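You operate a simulated robot arm through the tools that you are given. There is no shell and no other tool.

You are at the controls of a simulated two-armed robot. One attempt, no reset.

## Task
Clamp cover 56 and brush its dust off with the wash tray's cleaner.
Fine: clamp before brushing; brush back on the ledge, tray lid shut; the cover stays clamped. What is to be rubbed or washed off counts as gone when no trace of it is left.

Only the result counts: the job must be done as asked and must still hold three seconds after the hand-in. Knocking over, shifting, dropping, spilling or breaking anything else fails it. A push-on lid holds only when it is set on centred and level and pressed home; a screw cap is set on level and turned clockwise until tight.

## Robot
Two 7-joint arms with two-finger parallel grippers on one trunk, on a base that drives. Base frame: it is fixed to the floor where the robot stands at the start and does not move with it; the origin is under the middle of the robot, x ahead of it, y to its left, z up. Lengths are in m, angles in degrees, forces in N, time in s.
The left shoulder is at the start at [0.06, 0.147, 0.54], the right one opposite. With the tool pointing down near the work surface each hand reaches from about 0.1 to 0.6 m from the robot's upright axis, wherever it stands, measured 20 degrees to its own side. Places, roughly: bed of the lever clamp [0.6, 0.1, 0.8]; blue pad [0.6, 0.3, 0.9]; clamp lever [0.5, 0, 0.9]; ledge of the wash tray [0.7, 0.3, 0.9]; wash tray lid [0.6, 0.3, 0.9]. Payload 3.43 kg a hand.
The tool frame of a hand sits at the grasp point between the pads (the TCP): z along the fingers, y along the line on which they close. The tips reach 0.03 m beyond it. Largest opening 0.094 m; finger width 0.028, thickness 0.01; the body of the gripper, 0.05 by 0.096 m, starts 0.055 m behind the TCP.
Orientation is told as [roll, pitch, yaw] about the base's x, y, z axes, in that order, counted from this pose: with the fingers straight down and closing along the base's y, the tool's x points along the base's -x, its y along +y and its z along -z.

## Interface
- The arms move only by the tool jog_arm. It takes "left_steps", "right_steps" or both (then of equal length, played together; a hand with none holds still); each is a list of rows, each a list of 7 numbers: the shift along the base's x, y, z in m, then the turn, a rotation vector about the base's x, y, z in degrees, then the gripper command, from -1 (shut) to 1 (fully open), values between in proportion. In form: [[x, y, z, ax, ay, az, grip], ...]. A call has 1 to 20 rows; each row is the pose to reach, as a shift and turn from the pose commanded when the call began. Rows are played at 5 a second. More than 0.05 m and 8.6 degrees between two rows, or a gripper value outside its range, and nothing of the call is played. Where a pose cannot be reached the arm comes as near as it can. A force on the tool above 40 N (or 10 N above the force at the start of the call, whichever is more), or a blocked arm, ends the call early, and 0.2 s more pass. Each finger travels about 0.072 m/s and halts on what it meets, pressing with about 31 N; the grip force reading is that of the motor and also rises with nothing between the fingers. The clock runs only during rows and for 0.2 s after the last one: add rows that repeat a pose to give the fingers time. The reply holds the time, the measured pose of the TCP, the force on the tool along the base axes, the opening and the grip force, in the units named above and with some noise, with the torque about the TCP (base axes, N m) and any sound that the robot's microphone picked up.
- Cameras (640 x 400 px; columns grow to the right, rows downward): "scene" is now at [0.0491, -0.0011, 1.1925]; the picture's right is [0.04, -1.00, 0.00], its down [-0.45, -0.02, -0.89] and it looks along [0.89, 0.03, -0.46] (base axes); focal length 292 px, centre (320, 200). "left" rides on the left gripper at [0.076, -0.014, -0.103] in its tool frame; the picture's right is [0.18, 0.98, 0.00], its down [-0.75, 0.14, -0.64] and it looks along [-0.63, 0.12, 0.77] (tool axes); focal length 243 px, centre (320, 200). "right" rides on the right gripper at [0.076, 0.014, -0.103] in its tool frame; the picture's right is [-0.18, 0.98, 0.00], its down [-0.75, -0.14, -0.64] and it looks along [-0.63, -0.12, 0.77] (tool axes); focal length 243 px, centre (320, 200). There is no depth. A picture from a camera that has moved, and an enlarged one, comes with that camera's place and axes in the base frame and with its lens. The place of the scene camera against the robot may be out by one fixed shift of up to 0.018 m in any direction.
- capture(camera): a new picture of that camera. It takes no simulated time.
- lift_body(by): slides the trunk up (or, below 0, down) by that many m; the arms and the scene camera ride with it, the base frame stays. It gives what a move gives, with no picture.
- base_move(legs): drives the robot by 1 to 6 legs, each [ahead, left, turn to the left] in m, m and degrees, along the robot's own axes; the way and the turn of a leg run together, so that a leg with both is an arc; at most 1.5 m and 180 degrees a leg. The arms and the cameras ride along, it lands a little off, and it stops where it bumps. It gives what a move gives.
- pan_tilt(pan, tilt): turns the head with the scene camera to pan (to the left, within 86 degrees either way) and tilt (down, from -29 to 69), counted from straight ahead of the robot. It gives what a move gives.
- enlarge(camera, box): a new picture of the part [left, top, right, bottom] of that camera's present view, enlarged. It takes no simulated time.
- sign_off(): hands the job in; it is judged then, once.

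Nothing tells you exact positions but the pictures and the camera data. Unless the task says otherwise, let go and move clear before handing in.

The tools are called after ">>>" by a JSON object that holds its "api" and its "payload". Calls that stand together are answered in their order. jog_arm: Moves the arms, as the interface text tells. Its arguments: {"type":"object","properties":{"left_steps":{"type":"array","items":{"type":"array","items":{"type":"number"}}},"right_steps":{"type":"array","items":{"type":"array","items":{"type":"number"}}}},"required":[]} The other tools are called the same way: lift_body (by) slides the trunk up or down; base_move (legs) drives the base; pan_tilt (pan, tilt) turns the head that bears the scene camera; capture (camera) takes a picture; enlarge (camera, box) takes an enlarged picture of a part of a camera's view; sign_off () hands the job in.

At the start:

```text
clock: 0.0
left_tool_pos: [0.3184, 0.2081, 0.9994]
left_ee_rot: [0.2, -0.1, 0.0]
left_force: [0.2, 0.4, -0.8]
left_ft_torque: [-0.02, 0.0, 0.01]
left_finger_gap: 0.0942
left_gripper_force: 0.0
right_tool_pos: [0.3049, -0.0645, 1.0]
right_ee_rot: [0.1, -0.2, 0.0]
right_force: [0.1, -0.1, -0.1]
right_ft_torque: [0.02, 0.01, -0.02]
right_finger_gap: 0.094
right_gripper_force: 0.1
trunk travel left (down, up): [-0.247, 0.003]
robot x, y, heading: [-0.0006, 0.0033, -0.1]
head pan, tilt: [2.1, 27.1]
```

scene: 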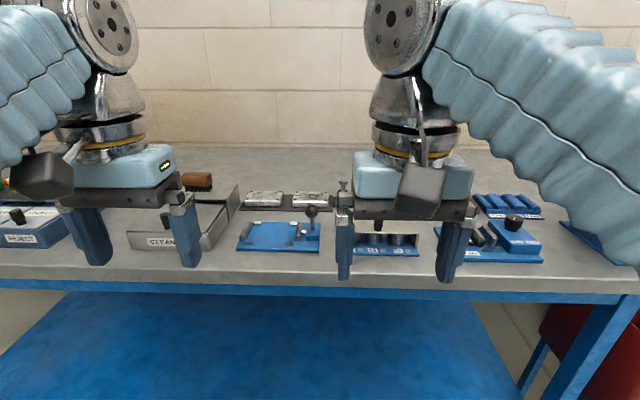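
right: 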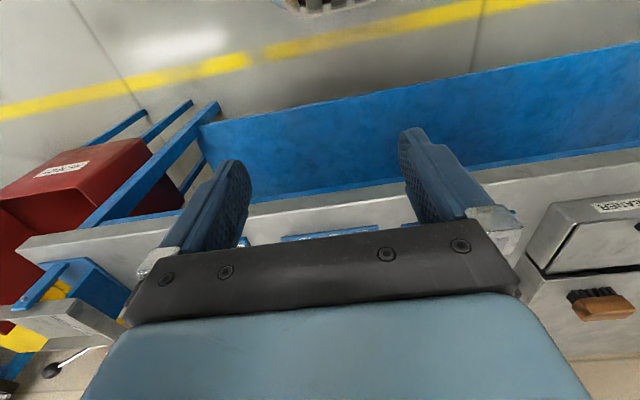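
left: 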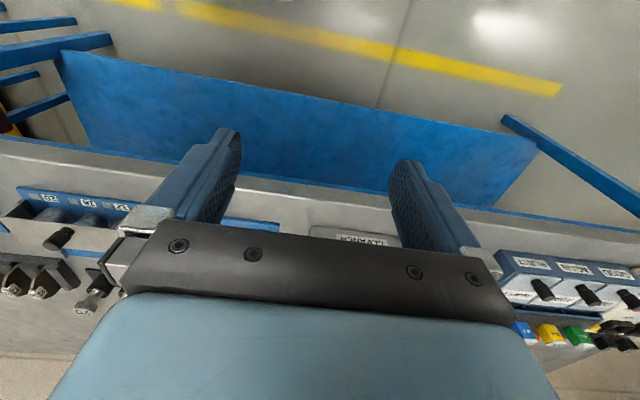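

I see a bench with a wash tray labelled "CLEANER" (left of centre, with a brown brush on a ledge behind it), a blue fixture with a lever, and covers behind it. I'll look closer before moving anything.

>>> {"api": "enlarge", "payload": {"camera": "scene", "box": [100, 150, 340, 300]}}

>>> {"api": "enlarge", "payload": {"camera": "scene", "box": [320, 160, 560, 310]}}

>>> {"api": "enlarge", "payload": {"camera": "scene", "box": [220, 170, 350, 260]}}

```text
2.67 times, centred on (220, 225) of scene
camera zoom: at [0.0491, -0.0011, 1.1925], right [0.04, -1.0, 0.0], down [-0.45, -0.02, -0.89], along [0.89, 0.03, -0.46], focal length 777 px, centre (587, 133)
```

zoom: 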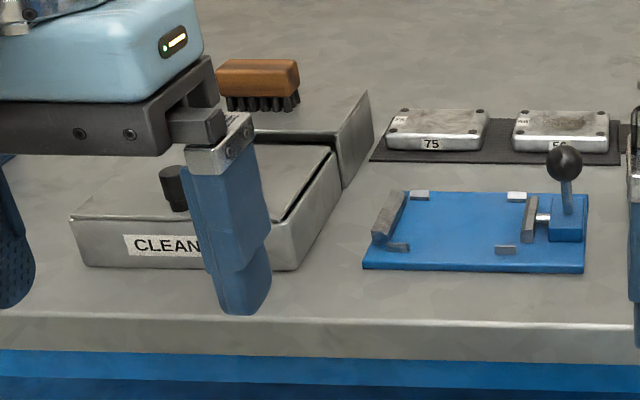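

```text
2.67 times, centred on (440, 235) of scene
camera zoom: at [0.0491, -0.0011, 1.1925], right [0.04, -1.0, 0.0], down [-0.45, -0.02, -0.89], along [0.89, 0.03, -0.46], focal length 777 px, centre (0, 107)
```

zoom: 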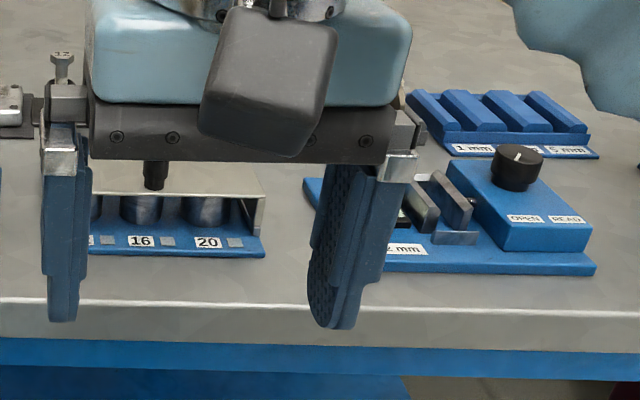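

```text
4.44 times, centred on (285, 215) of scene
camera zoom: at [0.0491, -0.0011, 1.1925], right [0.04, -1.0, 0.0], down [-0.45, -0.02, -0.89], along [0.89, 0.03, -0.46], focal length 1296 px, centre (476, 133)
```

zoom: 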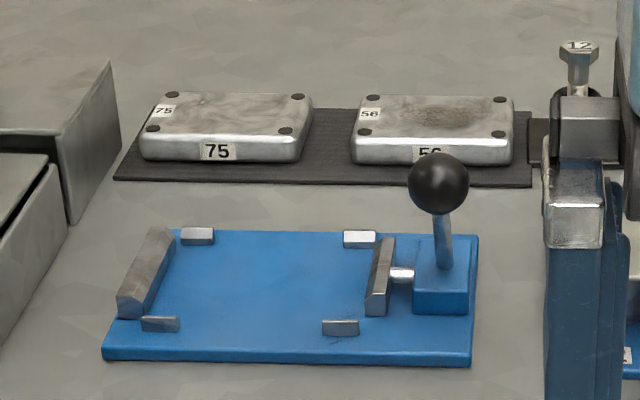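

The blue lever clamp (two jaws along y, corner guides) is in the middle, covers 75 and 56 lie on a dark mat behind it, and the wash tray with brush on its rear ledge is to the left. I'll draw the left hand back and tilt it to get an unblocked, calibrated look.

>>> {"api": "jog_arm", "payload": {"left_steps": [[-0.03, 0.0, 0, 0, -7, 0, 1], [-0.06, 0.0, 0, 0, -14, 0, 1], [-0.09, 0.0, 0, 0, -21, 0, 1], [-0.1, 0.0, 0, 0, -28, 0, 1]], "right_steps": [[-0.03, 0.0, 0, 0, -7, 0, 1], [-0.06, 0.0, 0, 0, -14, 0, 1], [-0.09, 0.0, 0, 0, -21, 0, 1], [-0.1, 0.0, 0, 0, -28, 0, 1]]}}

>>> {"api": "capture", "payload": {"camera": "left"}}

>>> {"api": "capture", "payload": {"camera": "right"}}

>>> {"api": "capture", "payload": {"camera": "scene"}}

```text
clock: 1.0
left_tool_pos: [0.2183, 0.2083, 0.9979]
left_ee_rot: [0.0, -28.1, 0.0]
left_force: [-0.2, 0.9, 0.7]
left_ft_torque: [0.0, 0.01, -0.02]
left_finger_gap: 0.0941
left_gripper_force: 0.0
right_tool_pos: [0.204, -0.0655, 0.9996]
right_ee_rot: [0.1, -28.3, -0.1]
right_force: [-0.1, 0.0, -0.7]
right_ft_torque: [0.01, 0.02, 0.02]
right_finger_gap: 0.094
right_gripper_force: 0.0
trunk travel left (down, up): [-0.247, 0.003]
robot x, y, heading: [-0.0024, 0.0004, -0.3]
head pan, tilt: [2.1, 27.1]
```

```text
taken
camera left: at [0.1017, 0.1934, 1.0536], right [-0.16, 0.98, -0.09], down [0.36, 0.14, 0.92], along [0.92, 0.12, -0.38], focal length 243 px, centre (320, 200)
```

left: 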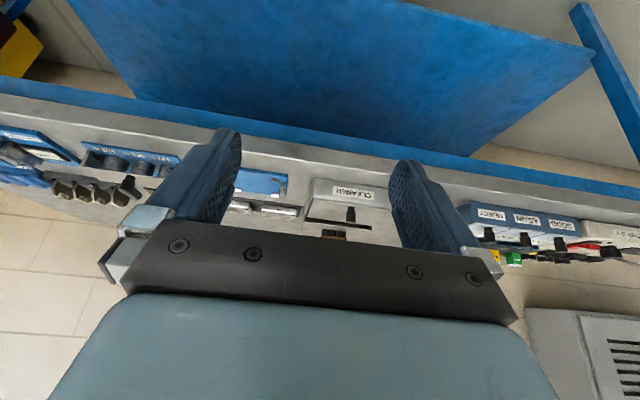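

```text
taken
camera right: at [0.0901, -0.0518, 1.0532], right [0.16, 0.98, 0.09], down [0.36, -0.14, 0.92], along [0.92, -0.12, -0.38], focal length 243 px, centre (320, 200)
```

right: 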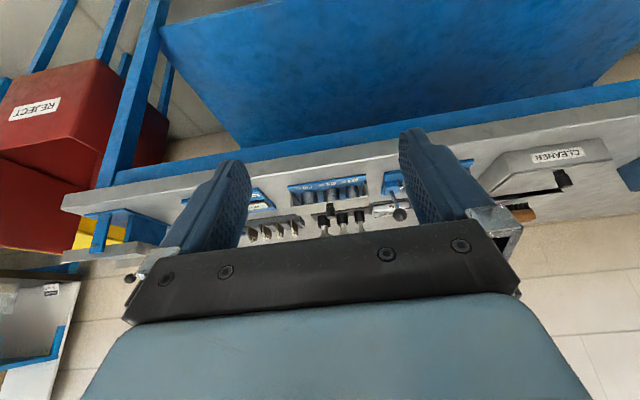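

```text
taken
camera scene: at [0.0492, -0.0011, 1.1926], right [0.04, -1.0, 0.0], down [-0.45, -0.02, -0.89], along [0.89, 0.03, -0.46], focal length 292 px, centre (320, 200)
```

scene: 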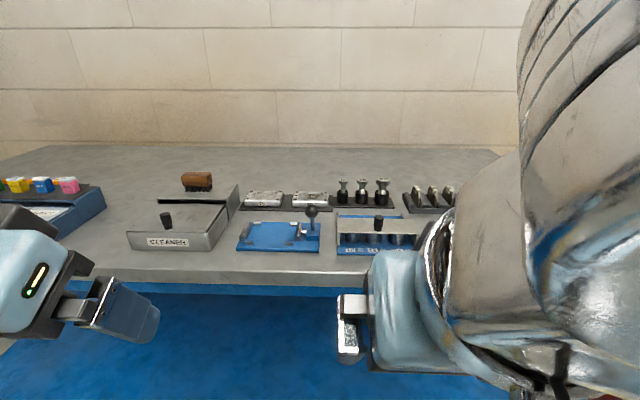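

The tray, clamp and covers are now unobstructed in the scene view. I'll enlarge them to study the lid, knob, brush and lever.

>>> {"api": "enlarge", "payload": {"camera": "scene", "box": [110, 155, 254, 265]}}

>>> {"api": "enlarge", "payload": {"camera": "scene", "box": [225, 175, 337, 260]}}

>>> {"api": "enlarge", "payload": {"camera": "left", "box": [220, 160, 420, 250]}}

>>> {"api": "enlarge", "payload": {"camera": "scene", "box": [0, 160, 120, 260]}}

```text
3.64 times, centred on (182, 210) of scene
camera zoom: at [0.0492, -0.0011, 1.1926], right [0.04, -1.0, 0.0], down [-0.45, -0.02, -0.89], along [0.89, 0.03, -0.46], focal length 1060 px, centre (822, 164)
```

zoom: 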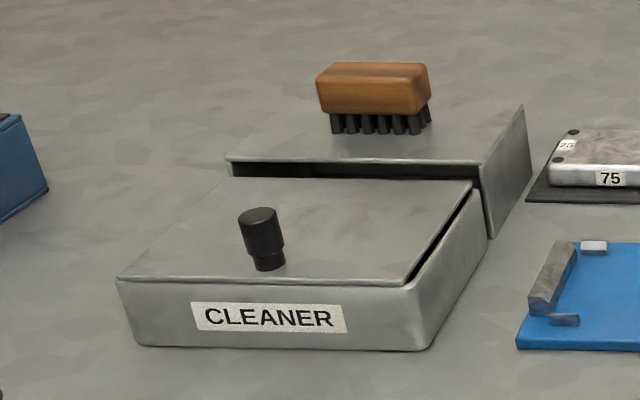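

```text
4.71 times, centred on (281, 218) of scene
camera zoom: at [0.0492, -0.0011, 1.1926], right [0.04, -1.0, 0.0], down [-0.45, -0.02, -0.89], along [0.89, 0.03, -0.46], focal length 1372 px, centre (504, 118)
```

zoom: 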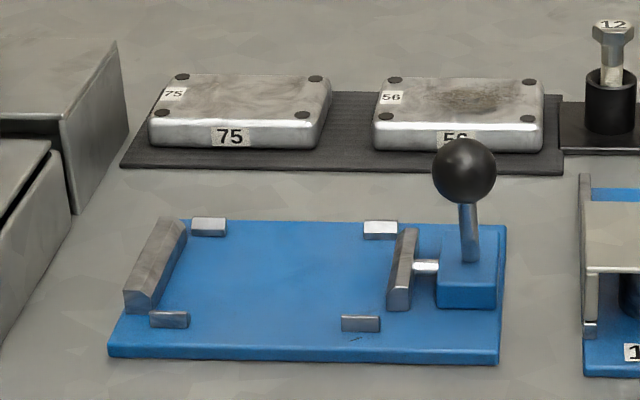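

```text
3.20 times, centred on (320, 205) of left
camera zoom: at [0.1017, 0.1934, 1.0536], right [-0.16, 0.98, -0.09], down [0.36, 0.14, 0.92], along [0.92, 0.12, -0.38], focal length 776 px, centre (320, 184)
```

zoom: 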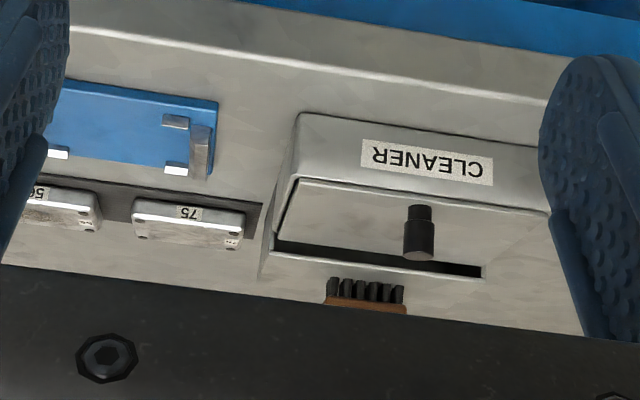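

```text
4.00 times, centred on (60, 210) of scene
camera zoom: at [0.0492, -0.0011, 1.1926], right [0.04, -1.0, 0.0], down [-0.45, -0.02, -0.89], along [0.89, 0.03, -0.46], focal length 1166 px, centre (1360, 160)
```

zoom: 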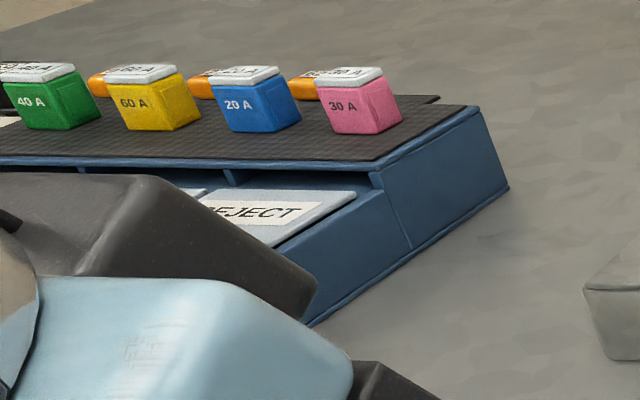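

Triangulating both views: table top z≈0.847, clamp plate about x 0.50–0.59, y 0.02–0.18; cover 56 about (0.707, 0.045), roughly 0.088 by 0.055; tray front at x≈0.50, y 0.23–0.38. Everything is too far for the arms, so I'll look down to see how much room the base has to drive ahead.

>>> {"api": "pan_tilt", "payload": {"pan": 0, "tilt": 69}}

>>> {"api": "capture", "payload": {"camera": "scene"}}

```text
clock: 2.1
left_tool_pos: [0.2184, 0.2083, 0.9979]
left_ee_rot: [0.1, -28.0, 0.1]
left_force: [-0.1, -0.4, 0.8]
left_ft_torque: [0.01, -0.01, 0.03]
left_finger_gap: 0.0939
left_gripper_force: 0.1
right_tool_pos: [0.2046, -0.0653, 0.9999]
right_ee_rot: [0.0, -28.0, 0.0]
right_force: [1.1, 1.0, 0.4]
right_ft_torque: [-0.02, 0.01, -0.03]
right_finger_gap: 0.0941
right_gripper_force: 0.0
trunk travel left (down, up): [-0.247, 0.003]
robot x, y, heading: [-0.0023, -0.0005, 0.2]
head pan, tilt: [0.0, 68.8]
```

```text
taken
camera scene: at [0.0136, -0.0044, 1.1365], right [0.0, -1.0, 0.0], down [-0.93, 0.0, -0.36], along [0.36, 0.0, -0.93], focal length 292 px, centre (320, 200)
```

scene: 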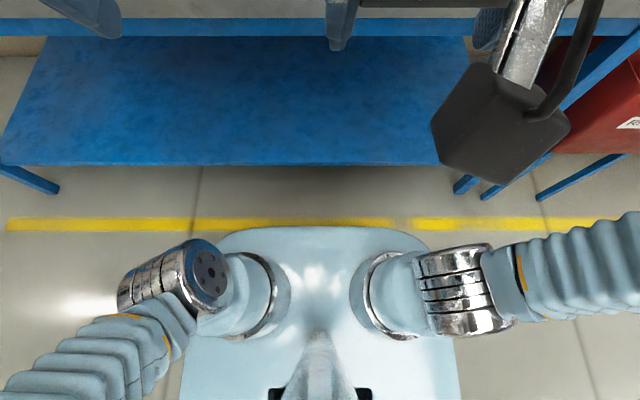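

The robot's front is at about x≈0.2 and the bench shelf edge at about x≈0.46, so there is room to drive ahead some 0.17 m. I'll do that with the hands held back and high.

>>> {"api": "base_move", "payload": {"legs": [[0.1, 0, 0], [0.07, 0, 0]]}}

>>> {"api": "pan_tilt", "payload": {"pan": 10, "tilt": 45}}

>>> {"api": "capture", "payload": {"camera": "scene"}}

>>> {"api": "capture", "payload": {"camera": "left"}}

>>> {"api": "capture", "payload": {"camera": "right"}}

```text
clock: 3.9
left_tool_pos: [0.3875, 0.2077, 0.9974]
left_ee_rot: [0.0, -28.2, 0.0]
left_force: [-0.6, 0.0, 0.5]
left_ft_torque: [-0.03, -0.02, 0.05]
left_finger_gap: 0.0943
left_gripper_force: 0.1
right_tool_pos: [0.374, -0.0655, 0.9996]
right_ee_rot: [0.0, -28.2, 0.0]
right_force: [-0.1, -0.6, 0.9]
right_ft_torque: [0.02, -0.01, 0.03]
right_finger_gap: 0.0939
right_gripper_force: 0.0
trunk travel left (down, up): [-0.247, 0.003]
robot x, y, heading: [0.1698, -0.0013, -0.0]
head pan, tilt: [0.0, 68.8]
```

```text
clock: 4.7
left_tool_pos: [0.3879, 0.2071, 0.9984]
left_ee_rot: [0.1, -28.2, 0.0]
left_force: [-0.7, 0.2, -0.3]
left_ft_torque: [-0.01, -0.04, 0.0]
left_finger_gap: 0.0942
left_gripper_force: 0.0
right_tool_pos: [0.3776, -0.0673, 1.001]
right_ee_rot: [0.4, -27.8, -0.8]
right_force: [0.6, 0.5, 0.8]
right_ft_torque: [0.0, -0.01, 0.0]
right_finger_gap: 0.0939
right_gripper_force: 0.1
trunk travel left (down, up): [-0.247, 0.003]
robot x, y, heading: [0.1708, -0.0005, -0.0]
head pan, tilt: [10.0, 45.0]
```

```text
taken
camera scene: at [0.2029, 0.0032, 1.1576], right [0.1, -0.99, 0.0], down [-0.77, -0.08, -0.64], along [0.63, 0.06, -0.77], focal length 292 px, centre (320, 200)
```

scene: 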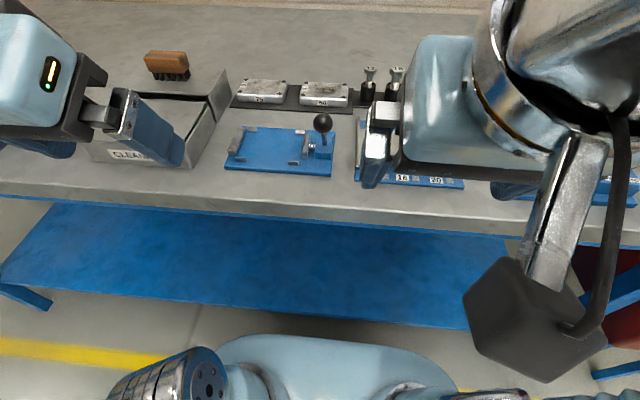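

```text
taken
camera left: at [0.2711, 0.193, 1.0538], right [-0.16, 0.98, -0.09], down [0.36, 0.14, 0.92], along [0.92, 0.12, -0.38], focal length 243 px, centre (320, 200)
```

left: 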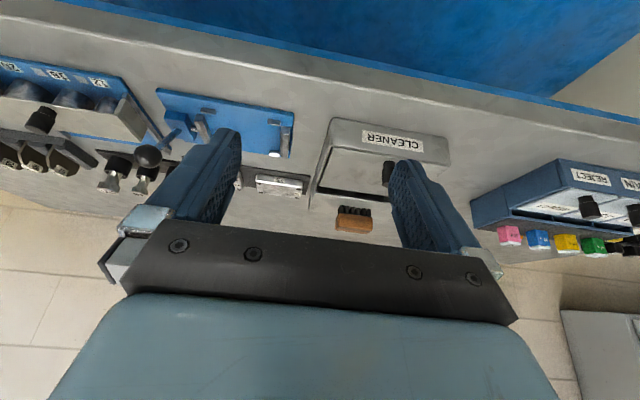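

```text
taken
camera right: at [0.2634, -0.0534, 1.0545], right [0.17, 0.98, 0.09], down [0.37, -0.15, 0.92], along [0.91, -0.13, -0.39], focal length 243 px, centre (320, 200)
```

right: 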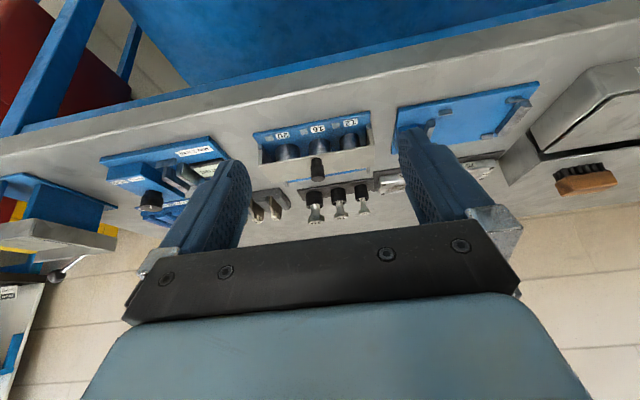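

The base is now at x≈0.17 and the right hand was brushing close to the head, so I'll level both hands and move the right one out to the side.

>>> {"api": "jog_arm", "payload": {"left_steps": [[0, 0, 0, 0, 7, 0, 1], [0, 0, 0, 0, 14, 0, 1], [0, 0, 0, 0, 21, 0, 1], [0, 0, 0, 0, 28.1, 0, 1]], "right_steps": [[0, -0.04, 0, 0, 7, 0, 1], [0, -0.08, 0, 0, 14, 0, 1], [0, -0.12, 0, 0, 21, 0, 1], [0, -0.15, 0, 0, 28.1, 0, 1]]}}

>>> {"api": "capture", "payload": {"camera": "left"}}

>>> {"api": "capture", "payload": {"camera": "scene"}}

```text
clock: 5.7
left_tool_pos: [0.3886, 0.2092, 0.9975]
left_ee_rot: [0.0, -3.4, 0.0]
left_force: [-0.5, 0.1, -1.1]
left_ft_torque: [0.04, -0.05, 0.03]
left_finger_gap: 0.094
left_gripper_force: 0.1
left hand out of reach, approached as far as the arm can: row 4
right_tool_pos: [0.3555, -0.1728, 1.005]
right_ee_rot: [0.2, -8.5, 7.4]
right_force: [5.2, -3.0, 0.2]
right_ft_torque: [0.24, 0.38, -0.07]
right_finger_gap: 0.0938
right_gripper_force: 0.1
right hand out of reach, approached as far as the arm can: row 4
trunk travel left (down, up): [-0.247, 0.003]
robot x, y, heading: [0.1699, -0.0008, -0.0]
head pan, tilt: [10.0, 45.0]
```

```text
taken
camera left: at [0.3045, 0.194, 1.0965], right [-0.18, 0.98, -0.01], down [0.71, 0.14, 0.69], along [0.68, 0.12, -0.73], focal length 243 px, centre (320, 200)
```

left: 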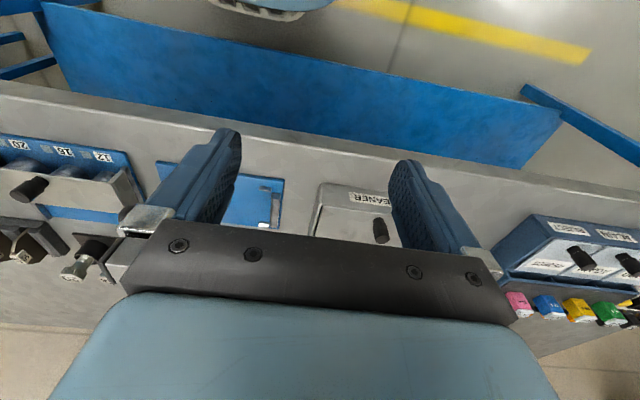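

```text
taken
camera scene: at [0.2067, 0.0109, 1.1653], right [0.17, -0.98, 0.0], down [-0.7, -0.12, -0.71], along [0.7, 0.12, -0.71], focal length 292 px, centre (320, 200)
```

scene: 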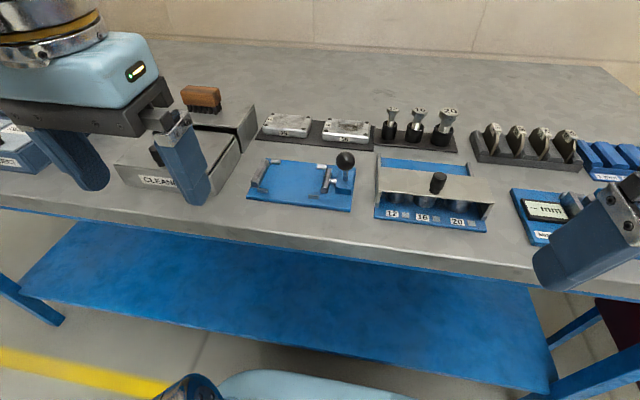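

Both hands were simply too near the body to level out. I'll move the right one forward a bit and start turning the left one to yaw −90° (camera toward +y) while moving it ahead at height.

>>> {"api": "jog_arm", "payload": {"left_steps": [[0.03, 0, 0, 0, 0, -8, 1], [0.06, 0, 0, 0, 0, -16, 1], [0.09, 0, 0, 0, 0, -24, 1], [0.12, 0, 0, 0, 0, -32, 1], [0.14, 0, 0, 0, 0, -40, 1], [0.14, 0, 0, 0, 0, -48, 1], [0.14, 0, 0, 0, 0, -56, 1], [0.14, 0, 0, 0, 0, -64, 1], [0.14, 0, 0, 0, 0, -72, 1], [0.14, 0, 0, 0, 0, -80, 1], [0.14, 0, 0, 0, 0, -88, 1], [0.14, 0, 0, 0, 0, -90, 1]], "right_steps": [[0.02, 0, 0, 0, 0, 0, 1], [0.04, 0, 0, 0, 0, 0, 1], [0.06, 0, 0, 0, 0, 0, 1], [0.06, 0, 0, 0, 0, 0, 1], [0.06, 0, 0, 0, 0, 0, 1], [0.06, 0, 0, 0, 0, 0, 1], [0.06, 0, 0, 0, 0, 0, 1], [0.06, 0, 0, 0, 0, 0, 1], [0.06, 0, 0, 0, 0, 0, 1], [0.06, 0, 0, 0, 0, 0, 1], [0.06, 0, 0, 0, 0, 0, 1], [0.06, 0, 0, 0, 0, 0, 1]]}}

>>> {"api": "capture", "payload": {"camera": "left"}}

>>> {"api": "capture", "payload": {"camera": "right"}}

>>> {"api": "capture", "payload": {"camera": "scene"}}

```text
clock: 8.3
left_tool_pos: [0.5271, 0.2086, 0.999]
left_ee_rot: [0.1, -3.7, -90.1]
left_force: [0.3, -0.2, -0.1]
left_ft_torque: [0.01, 0.0, 0.03]
left_finger_gap: 0.0941
left_gripper_force: 0.0
left hand out of reach, approached as far as the arm can: row 5
right_tool_pos: [0.4325, -0.1946, 1.0003]
right_ee_rot: [0.3, -6.0, -0.1]
right_force: [-0.7, -0.1, 1.6]
right_ft_torque: [-0.02, 0.02, -0.04]
right_finger_gap: 0.0939
right_gripper_force: 0.0
trunk travel left (down, up): [-0.247, 0.003]
robot x, y, heading: [0.1662, -0.0008, 0.0]
head pan, tilt: [10.0, 45.0]
```

```text
taken
camera left: at [0.5119, 0.2894, 1.0973], right [0.98, 0.18, -0.01], down [0.14, -0.71, 0.69], along [0.12, -0.68, -0.73], focal length 243 px, centre (320, 200)
```

left: 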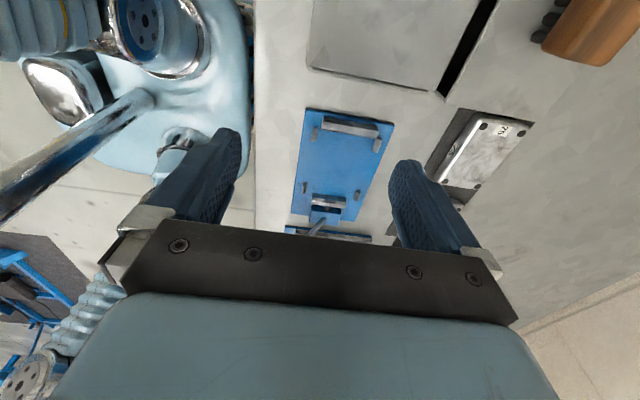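

```text
taken
camera right: at [0.3471, -0.1803, 1.0936], right [0.18, 0.98, 0.03], down [0.68, -0.15, 0.72], along [0.71, -0.11, -0.7], focal length 243 px, centre (320, 200)
```

right: 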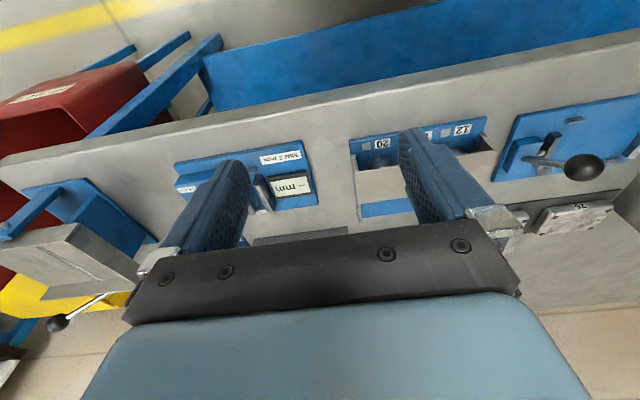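

```text
taken
camera scene: at [0.207, 0.0096, 1.1653], right [0.17, -0.98, 0.0], down [-0.7, -0.12, -0.71], along [0.7, 0.12, -0.71], focal length 292 px, centre (320, 200)
```

scene: 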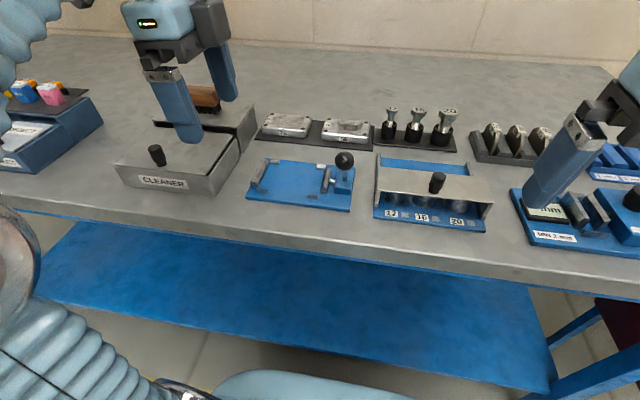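

The left hand can hold yaw −90°. I'll remove the small residual tilt and move it at height over cover 56 for an accurate look.

>>> {"api": "jog_arm", "payload": {"left_steps": [[0.03, -0.03, 0, 3.7, 0, 0, 1], [0.06, -0.06, 0, 3.7, 0, 0, 1], [0.09, -0.09, 0, 3.7, 0, 0, 1], [0.12, -0.12, 0, 3.7, 0, 0, 1], [0.15, -0.14, 0, 3.7, 0, 0, 1], [0.175, -0.155, 0, 3.7, 0, 0, 1], [0.175, -0.155, 0, 3.7, 0, 0, 1]]}}

>>> {"api": "capture", "payload": {"camera": "left"}}

>>> {"api": "enlarge", "payload": {"camera": "left", "box": [200, 20, 440, 220]}}

```text
clock: 9.9
left_tool_pos: [0.636, 0.0682, 0.9623]
left_ee_rot: [0.0, 0.1, -90.0]
left_force: [0.7, -0.5, 0.6]
left_ft_torque: [0.07, 0.06, -0.01]
left_finger_gap: 0.0939
left_gripper_force: 0.0
left hand out of reach, approached as far as the arm can: row 1, 2, 3, 4, 5, 6, 7
right_tool_pos: [0.4334, -0.1937, 1.0001]
right_ee_rot: [0.4, -5.9, -0.1]
right_force: [0.2, -0.4, -0.3]
right_ft_torque: [0.07, 0.07, -0.01]
right_finger_gap: 0.0941
right_gripper_force: 0.0
trunk travel left (down, up): [-0.247, 0.003]
robot x, y, heading: [0.1694, -0.0015, -0.0]
head pan, tilt: [10.0, 45.0]
```

```text
taken
camera left: at [0.62, 0.1432, 1.0649], right [0.98, 0.18, 0.0], down [0.14, -0.76, 0.64], along [0.12, -0.63, -0.77], focal length 243 px, centre (320, 200)
```

left: 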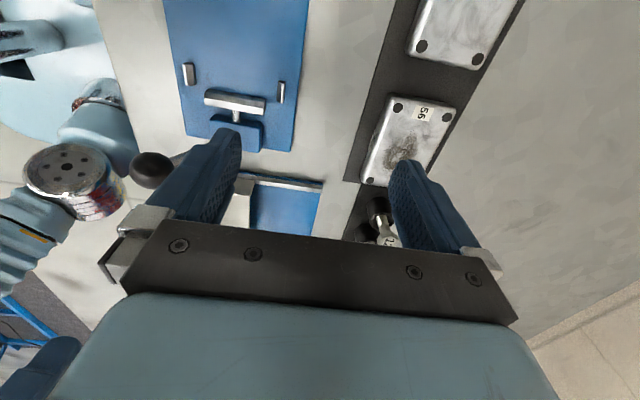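

```text
2.00 times, centred on (320, 120) of left
camera zoom: at [0.62, 0.1432, 1.0649], right [0.98, 0.18, 0.0], down [0.14, -0.76, 0.64], along [0.12, -0.63, -0.77], focal length 485 px, centre (320, 360)
```

zoom: 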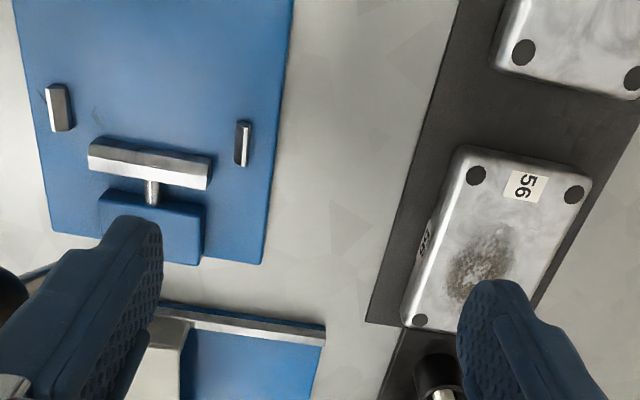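

From the wrist view, cover 56's centre is at about (0.715, 0.052) with the dust patch on top, and the clamp bed centre is near x≈0.565. The left arm was at its reach limit at this height, so I'll drive another 4 cm ahead.

>>> {"api": "base_move", "payload": {"legs": [[0.045, 0, 0]]}}

>>> {"api": "capture", "payload": {"camera": "scene"}}

>>> {"api": "capture", "payload": {"camera": "left"}}

```text
clock: 10.8
left_tool_pos: [0.6792, 0.0701, 0.9618]
left_ee_rot: [0.0, 0.2, -90.0]
left_force: [-0.7, 1.3, 0.3]
left_ft_torque: [-0.03, 0.01, 0.0]
left_finger_gap: 0.0944
left_gripper_force: 0.1
right_tool_pos: [0.4765, -0.1942, 0.9988]
right_ee_rot: [0.4, -6.0, -0.1]
right_force: [-0.4, 0.1, -0.5]
right_ft_torque: [0.03, -0.03, -0.05]
right_finger_gap: 0.094
right_gripper_force: 0.1
trunk travel left (down, up): [-0.247, 0.003]
robot x, y, heading: [0.2108, 0.0029, 0.0]
head pan, tilt: [10.0, 45.0]
```

```text
taken
camera scene: at [0.2516, 0.0096, 1.1653], right [0.17, -0.98, 0.0], down [-0.7, -0.12, -0.71], along [0.7, 0.12, -0.71], focal length 292 px, centre (320, 200)
```

scene: 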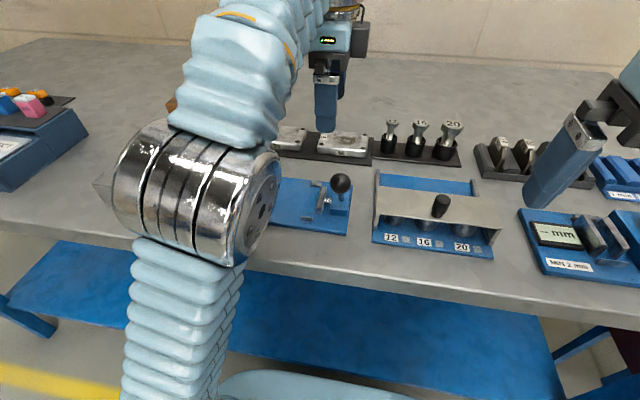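

```text
taken
camera left: at [0.6639, 0.1446, 1.0654], right [0.98, 0.18, 0.0], down [0.14, -0.75, 0.64], along [0.12, -0.63, -0.77], focal length 243 px, centre (320, 200)
```

left: 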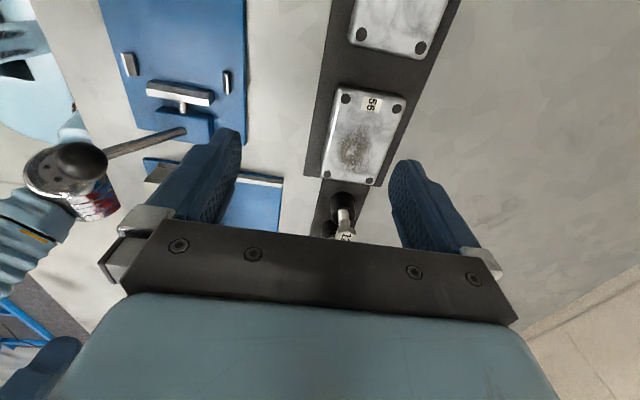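

The cover's four bolts put its centre at about (0.716, 0.0515), top z≈0.866. I'll centre the left hand above it at z≈0.94 and check again.

>>> {"api": "jog_arm", "payload": {"left_steps": [[0.02, -0.01, 0, 0, 0, 0, 1], [0.037, -0.0186, -0.01, 0, 0, 0, 1], [0.037, -0.0186, -0.022, 0, 0, 0, 1], [0.037, -0.0186, -0.022, 0, 0, 0, 1]]}}

>>> {"api": "capture", "payload": {"camera": "left"}}

>>> {"api": "enlarge", "payload": {"camera": "left", "box": [200, 60, 440, 260]}}

```text
clock: 11.8
left_tool_pos: [0.7172, 0.0513, 0.9377]
left_ee_rot: [0.1, 0.1, -89.9]
left_force: [0.2, 0.8, 0.5]
left_ft_torque: [-0.02, -0.03, -0.01]
left_finger_gap: 0.0941
left_gripper_force: 0.0
left hand out of reach, approached as far as the arm can: row 1, 2
right_tool_pos: [0.4781, -0.1933, 0.9998]
right_ee_rot: [0.4, -5.9, -0.1]
right_force: [-0.8, 0.6, -0.5]
right_ft_torque: [0.01, 0.01, 0.01]
right_finger_gap: 0.0942
right_gripper_force: 0.0
trunk travel left (down, up): [-0.247, 0.003]
robot x, y, heading: [0.215, 0.0, 0.2]
head pan, tilt: [10.0, 45.0]
```

```text
taken
camera left: at [0.7019, 0.1258, 1.0423], right [0.98, 0.18, 0.0], down [0.14, -0.75, 0.64], along [0.12, -0.63, -0.77], focal length 243 px, centre (320, 200)
```

left: 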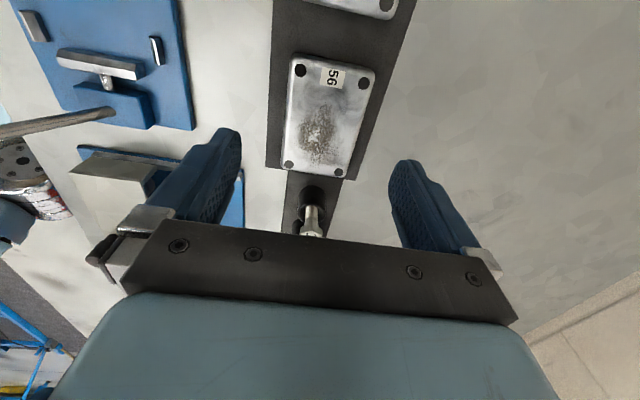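

```text
2.00 times, centred on (320, 160) of left
camera zoom: at [0.7019, 0.1258, 1.0423], right [0.98, 0.18, 0.0], down [0.14, -0.75, 0.64], along [0.12, -0.63, -0.77], focal length 485 px, centre (320, 280)
```

zoom: 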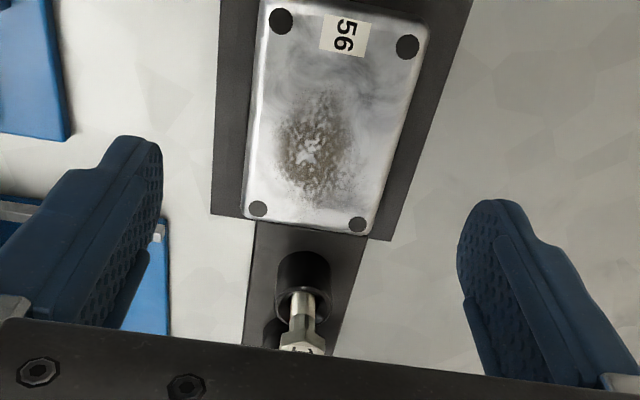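

The hand is centred over the cover within a millimetre. Next I descend along z to TCP≈0.886 (tips about 5 mm above the mat).

>>> {"api": "jog_arm", "payload": {"left_steps": [[0, 0, -0.02, 0, 0, 0, 1], [0, 0, -0.035, 0, 0, 0, 1], [0, 0, -0.045, 0, 0, 0, 1], [0, 0, -0.052, 0, 0, 0, 1], [0, 0, -0.052, 0, 0, 0, 1]]}}

>>> {"api": "capture", "payload": {"camera": "left"}}

>>> {"api": "enlarge", "payload": {"camera": "scene", "box": [280, 50, 440, 180]}}

```text
clock: 13.0
left_tool_pos: [0.7158, 0.0506, 0.8864]
left_ee_rot: [0.1, 0.1, -90.0]
left_force: [0.4, 0.3, 0.5]
left_ft_torque: [0.02, 0.0, 0.01]
left_finger_gap: 0.0939
left_gripper_force: 0.1
right_tool_pos: [0.4774, -0.1932, 1.0008]
right_ee_rot: [0.4, -6.0, -0.2]
right_force: [-0.7, -0.1, 0.4]
right_ft_torque: [0.02, -0.01, 0.01]
right_finger_gap: 0.094
right_gripper_force: 0.1
trunk travel left (down, up): [-0.247, 0.003]
robot x, y, heading: [0.2151, -0.0026, -0.1]
head pan, tilt: [10.0, 45.0]
```

```text
taken
camera left: at [0.7016, 0.1259, 0.9907], right [0.98, 0.18, 0.0], down [0.14, -0.75, 0.64], along [0.12, -0.63, -0.77], focal length 243 px, centre (320, 200)
```

left: 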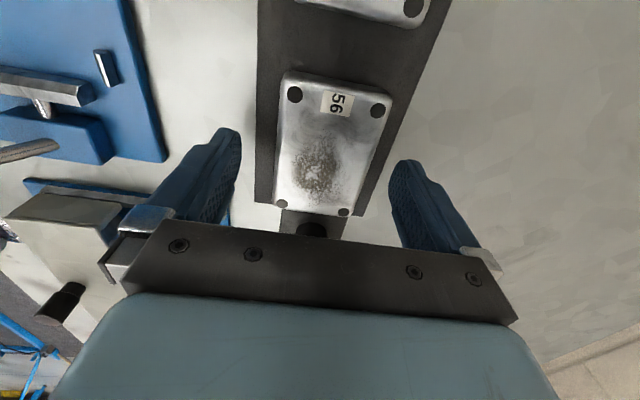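

```text
3.08 times, centred on (360, 115) of scene
camera zoom: at [0.2518, 0.0096, 1.1653], right [0.17, -0.98, 0.0], down [-0.7, -0.12, -0.71], along [0.7, 0.12, -0.71], focal length 897 px, centre (197, 462)
```

zoom: 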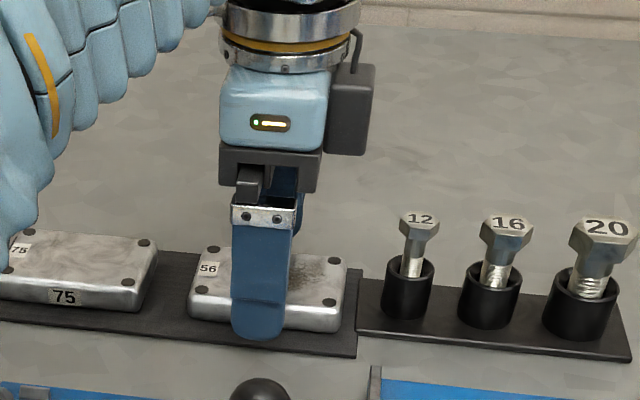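

The fingers straddle cover 56 front and back, centred. I'll lower 3 mm more and close.

>>> {"api": "jog_arm", "payload": {"left_steps": [[0, 0, -0.003, 0, 0, 0, 1], [0, 0, -0.003, 0, 0, 0, 0.3], [0, 0, -0.003, 0, 0, 0, -0.2], [0, 0, -0.003, 0, 0, 0, -1], [0, 0, -0.003, 0, 0, 0, -1], [0, 0, -0.003, 0, 0, 0, -1]]}}

>>> {"api": "capture", "payload": {"camera": "left"}}

```text
clock: 14.4
left_tool_pos: [0.7168, 0.0517, 0.8848]
left_ee_rot: [0.1, 0.1, -90.1]
left_force: [0.9, 1.1, 2.1]
left_ft_torque: [0.05, -0.16, 0.06]
left_finger_gap: 0.0594
left_gripper_force: 31.1
right_tool_pos: [0.4771, -0.1931, 1.0001]
right_ee_rot: [0.4, -5.9, 0.0]
right_force: [-0.1, 0.2, -0.4]
right_ft_torque: [-0.02, 0.02, -0.02]
right_finger_gap: 0.0937
right_gripper_force: 0.0
trunk travel left (down, up): [-0.247, 0.003]
robot x, y, heading: [0.2119, 0.0014, 0.2]
head pan, tilt: [10.0, 45.0]
```

```text
taken
camera left: at [0.7015, 0.1259, 0.9883], right [0.98, 0.18, 0.0], down [0.14, -0.75, 0.64], along [0.12, -0.63, -0.77], focal length 243 px, centre (320, 200)
```

left: 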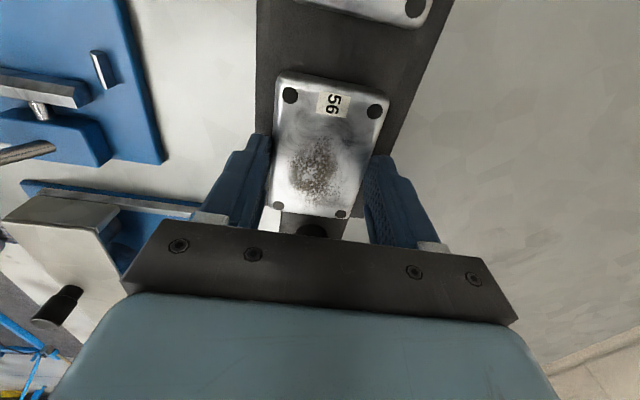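

Gripped: the cover measures 0.059 m across. I'll lift it and carry it above the clamp bed, stopping about 5 cm above to measure the jaws and guides.

>>> {"api": "jog_arm", "payload": {"left_steps": [[0, 0, 0.025, 0, 0, 0, -1], [0, 0, 0.048, 0, 0, 0, -1], [-0.03, 0.02, 0.055, 0, 0, 0, -1], [-0.06, 0.045, 0.065, 0, 0, 0, -1], [-0.1, 0.065, 0.07, 0, 0, 0, -1], [-0.13, 0.065, 0.07, 0, 0, 0, -1], [-0.152, 0.0655, 0.07, 0, 0, 0, -1], [-0.152, 0.0655, 0.07, 0, 0, 0, -1]]}}

>>> {"api": "capture", "payload": {"camera": "left"}}

>>> {"api": "enlarge", "payload": {"camera": "left", "box": [200, 20, 440, 220]}}

>>> {"api": "capture", "payload": {"camera": "scene"}}

```text
clock: 16.2
left_tool_pos: [0.5641, 0.1173, 0.9543]
left_ee_rot: [0.1, 0.1, -90.0]
left_force: [0.4, 0.0, -1.3]
left_ft_torque: [0.0, 0.01, -0.01]
left_finger_gap: 0.0594
left_gripper_force: 31.0
right_tool_pos: [0.4773, -0.194, 0.9996]
right_ee_rot: [0.4, -6.0, -0.1]
right_force: [1.1, -0.4, 0.5]
right_ft_torque: [0.0, 0.0, -0.03]
right_finger_gap: 0.0942
right_gripper_force: 0.2
trunk travel left (down, up): [-0.247, 0.003]
robot x, y, heading: [0.2143, 0.0, -0.1]
head pan, tilt: [10.0, 45.0]
```

```text
taken
camera left: at [0.549, 0.1917, 1.0578], right [0.98, 0.18, 0.0], down [0.14, -0.75, 0.64], along [0.12, -0.63, -0.77], focal length 243 px, centre (320, 200)
```

left: 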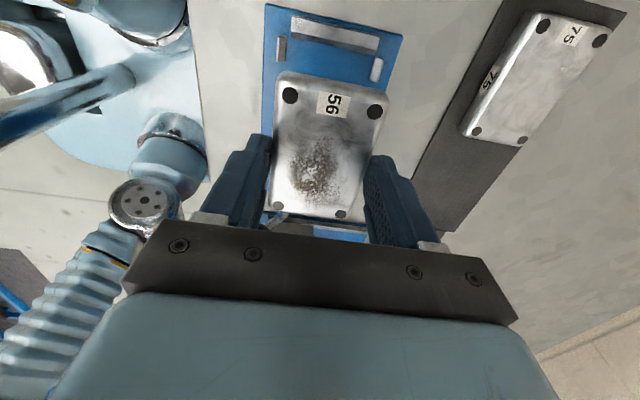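

```text
2.00 times, centred on (320, 120) of left
camera zoom: at [0.549, 0.1917, 1.0578], right [0.98, 0.18, 0.0], down [0.14, -0.75, 0.64], along [0.12, -0.63, -0.77], focal length 485 px, centre (320, 360)
```

zoom: 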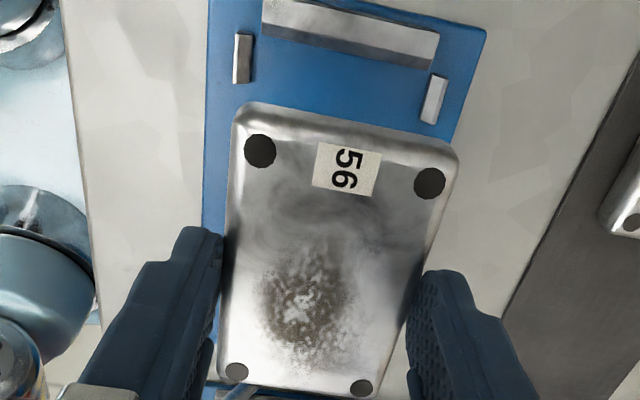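

```text
taken
camera scene: at [0.2517, 0.0097, 1.1653], right [0.17, -0.98, 0.0], down [-0.7, -0.12, -0.71], along [0.7, 0.12, -0.71], focal length 292 px, centre (320, 200)
```

scene: 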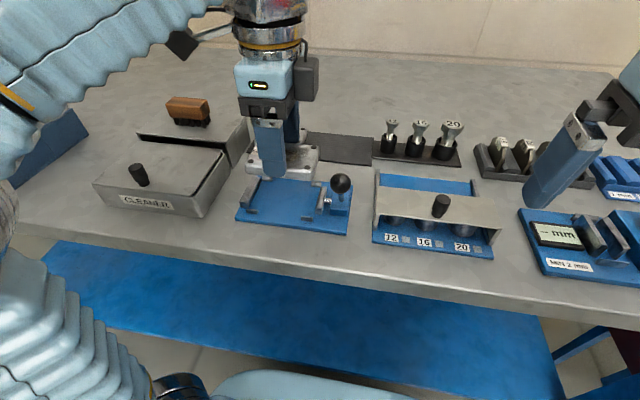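

The cover is over the bed. I'll use the right wrist camera plus tighter zooms to measure the jaw gap, guides and lever precisely.

>>> {"api": "capture", "payload": {"camera": "right"}}

>>> {"api": "enlarge", "payload": {"camera": "left", "box": [250, 0, 410, 130]}}

>>> {"api": "enlarge", "payload": {"camera": "scene", "box": [220, 130, 380, 240]}}

```text
taken
camera right: at [0.3919, -0.1803, 1.0936], right [0.18, 0.98, 0.03], down [0.68, -0.15, 0.72], along [0.71, -0.11, -0.7], focal length 243 px, centre (320, 200)
```

right: 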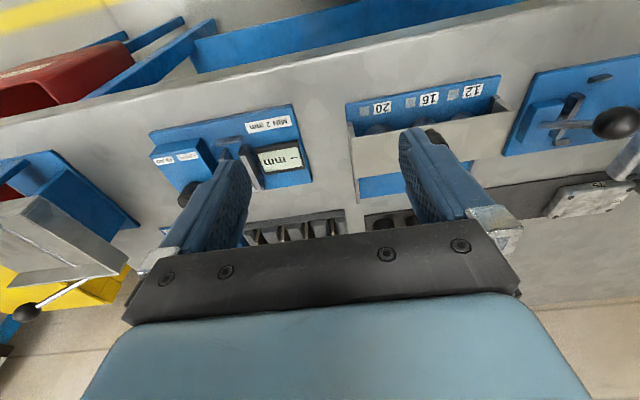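

```text
3.08 times, centred on (330, 65) of left
camera zoom: at [0.549, 0.1917, 1.0578], right [0.98, 0.18, 0.0], down [0.14, -0.75, 0.64], along [0.12, -0.63, -0.77], focal length 746 px, centre (289, 615)
```

zoom: 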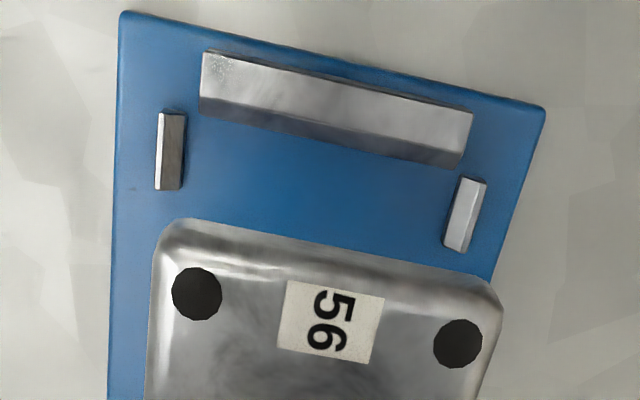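

```text
3.64 times, centred on (300, 185) of scene
camera zoom: at [0.2517, 0.0097, 1.1653], right [0.17, -0.98, 0.0], down [-0.7, -0.12, -0.71], along [0.7, 0.12, -0.71], focal length 1060 px, centre (393, 254)
```

zoom: 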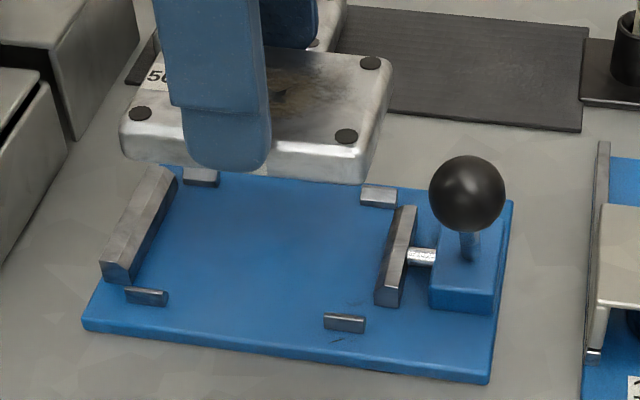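

By the same wrist camera the cover (x centre 0.5627) lines up with the guides (centre 0.5627, inner gap ≈0.064), and the jaw gap runs y≈0.070–0.168, so the cover's centre should be y≈0.119. I'll shift 2 mm in +y and descend to just above the guides.

>>> {"api": "jog_arm", "payload": {"left_steps": [[-0.0003, 0.002, -0.015, 0, 0, 0, -1], [-0.0003, 0.002, -0.03, 0, 0, 0, -1], [-0.0003, 0.002, -0.042, 0, 0, 0, -1], [-0.0003, 0.002, -0.05, 0, 0, 0, -1], [-0.0003, 0.002, -0.05, 0, 0, 0, -1]]}}

>>> {"api": "enlarge", "payload": {"camera": "left", "box": [240, 0, 420, 150]}}

>>> {"api": "enlarge", "payload": {"camera": "scene", "box": [220, 130, 380, 240]}}

```text
clock: 17.4
left_tool_pos: [0.5646, 0.1192, 0.9035]
left_ee_rot: [0.2, 0.0, -90.1]
left_force: [0.5, -0.6, -0.7]
left_ft_torque: [0.02, -0.01, -0.02]
left_finger_gap: 0.0595
left_gripper_force: 30.3
right_tool_pos: [0.4775, -0.1927, 0.9992]
right_ee_rot: [0.4, -5.9, -0.2]
right_force: [0.3, 0.6, -0.9]
right_ft_torque: [0.01, 0.0, -0.02]
right_finger_gap: 0.0938
right_gripper_force: 0.2
trunk travel left (down, up): [-0.247, 0.003]
robot x, y, heading: [0.2133, 0.0018, 0.0]
head pan, tilt: [10.0, 45.0]
```

```text
2.67 times, centred on (330, 75) of left
camera zoom: at [0.5492, 0.1936, 1.0076], right [0.98, 0.18, 0.0], down [0.14, -0.75, 0.64], along [0.12, -0.63, -0.77], focal length 647 px, centre (293, 533)
```

zoom: 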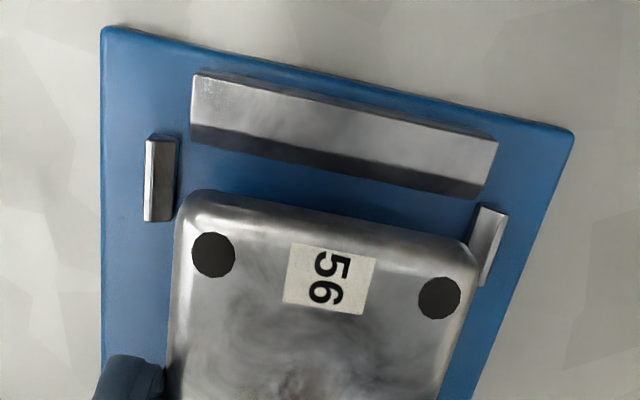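

```text
3.64 times, centred on (300, 185) of scene
camera zoom: at [0.2518, 0.0097, 1.1653], right [0.17, -0.98, 0.0], down [-0.7, -0.12, -0.71], along [0.7, 0.12, -0.71], focal length 1060 px, centre (393, 254)
```

zoom: 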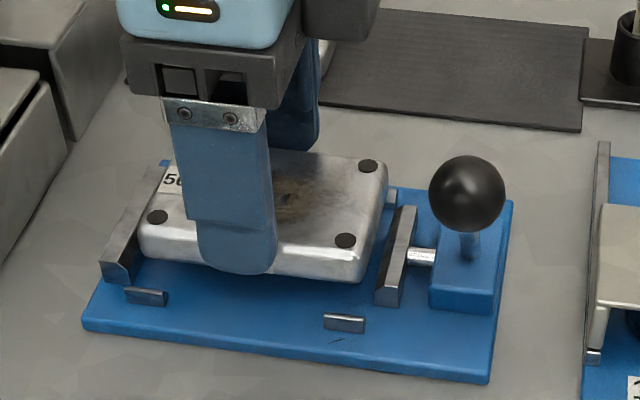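

Alignment looks good on all sides: about 2 mm to each guide in x and a few mm to each jaw in y. I'll lower in small steps, watching for contact force.

>>> {"api": "jog_arm", "payload": {"left_steps": [[0, 0, -0.003, 0, 0, 0, -1], [0, 0, -0.006, 0, 0, 0, -1], [0, 0, -0.008, 0, 0, 0, -1], [0, 0, -0.009, 0, 0, 0, -1], [0, 0, -0.009, 0, 0, 0, -1]]}}

>>> {"api": "enlarge", "payload": {"camera": "scene", "box": [220, 130, 380, 240]}}

```text
clock: 18.6
left_tool_pos: [0.5637, 0.1184, 0.8954]
left_ee_rot: [0.1, 0.1, -89.9]
left_force: [-0.4, 0.2, -1.7]
left_ft_torque: [0.01, 0.03, 0.02]
left_finger_gap: 0.0594
left_gripper_force: 30.6
right_tool_pos: [0.4762, -0.1928, 0.9995]
right_ee_rot: [0.4, -5.9, -0.1]
right_force: [-0.5, 0.4, 0.9]
right_ft_torque: [0.02, -0.01, 0.0]
right_finger_gap: 0.0939
right_gripper_force: 0.1
trunk travel left (down, up): [-0.247, 0.003]
robot x, y, heading: [0.212, -0.0029, 0.2]
head pan, tilt: [10.0, 45.0]
```

```text
3.64 times, centred on (300, 185) of scene
camera zoom: at [0.2518, 0.0096, 1.1653], right [0.17, -0.98, 0.0], down [-0.7, -0.12, -0.71], along [0.7, 0.12, -0.71], focal length 1060 px, centre (393, 254)
```

zoom: 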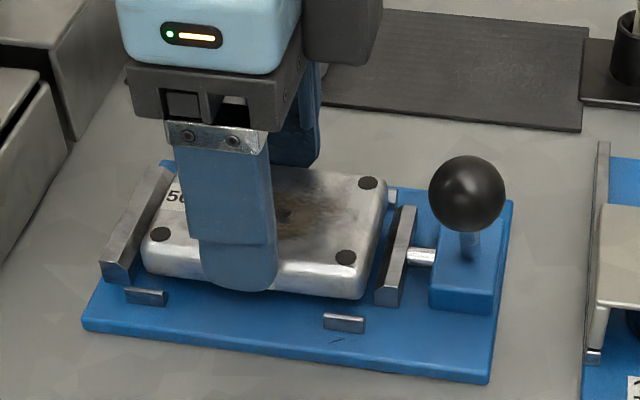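

No contact yet; I'll continue down in 1–2 mm steps.

>>> {"api": "jog_arm", "payload": {"left_steps": [[0, 0, -0.002, 0, 0, 0, -1], [0, 0, -0.003, 0, 0, 0, -1], [0, 0, -0.004, 0, 0, 0, -1], [0, 0, -0.004, 0, 0, 0, -1]]}}

```text
clock: 19.6
left_tool_pos: [0.5649, 0.1198, 0.891]
left_ee_rot: [0.0, 0.2, -90.0]
left_force: [0.0, -0.3, -1.4]
left_ft_torque: [0.0, -0.01, -0.01]
left_finger_gap: 0.0595
left_gripper_force: 30.6
right_tool_pos: [0.478, -0.1927, 1.0006]
right_ee_rot: [0.5, -6.0, 0.0]
right_force: [0.3, -0.5, 0.5]
right_ft_torque: [-0.04, 0.0, 0.01]
right_finger_gap: 0.0939
right_gripper_force: 0.1
trunk travel left (down, up): [-0.247, 0.003]
robot x, y, heading: [0.2129, 0.0015, -0.0]
head pan, tilt: [10.0, 45.0]
```

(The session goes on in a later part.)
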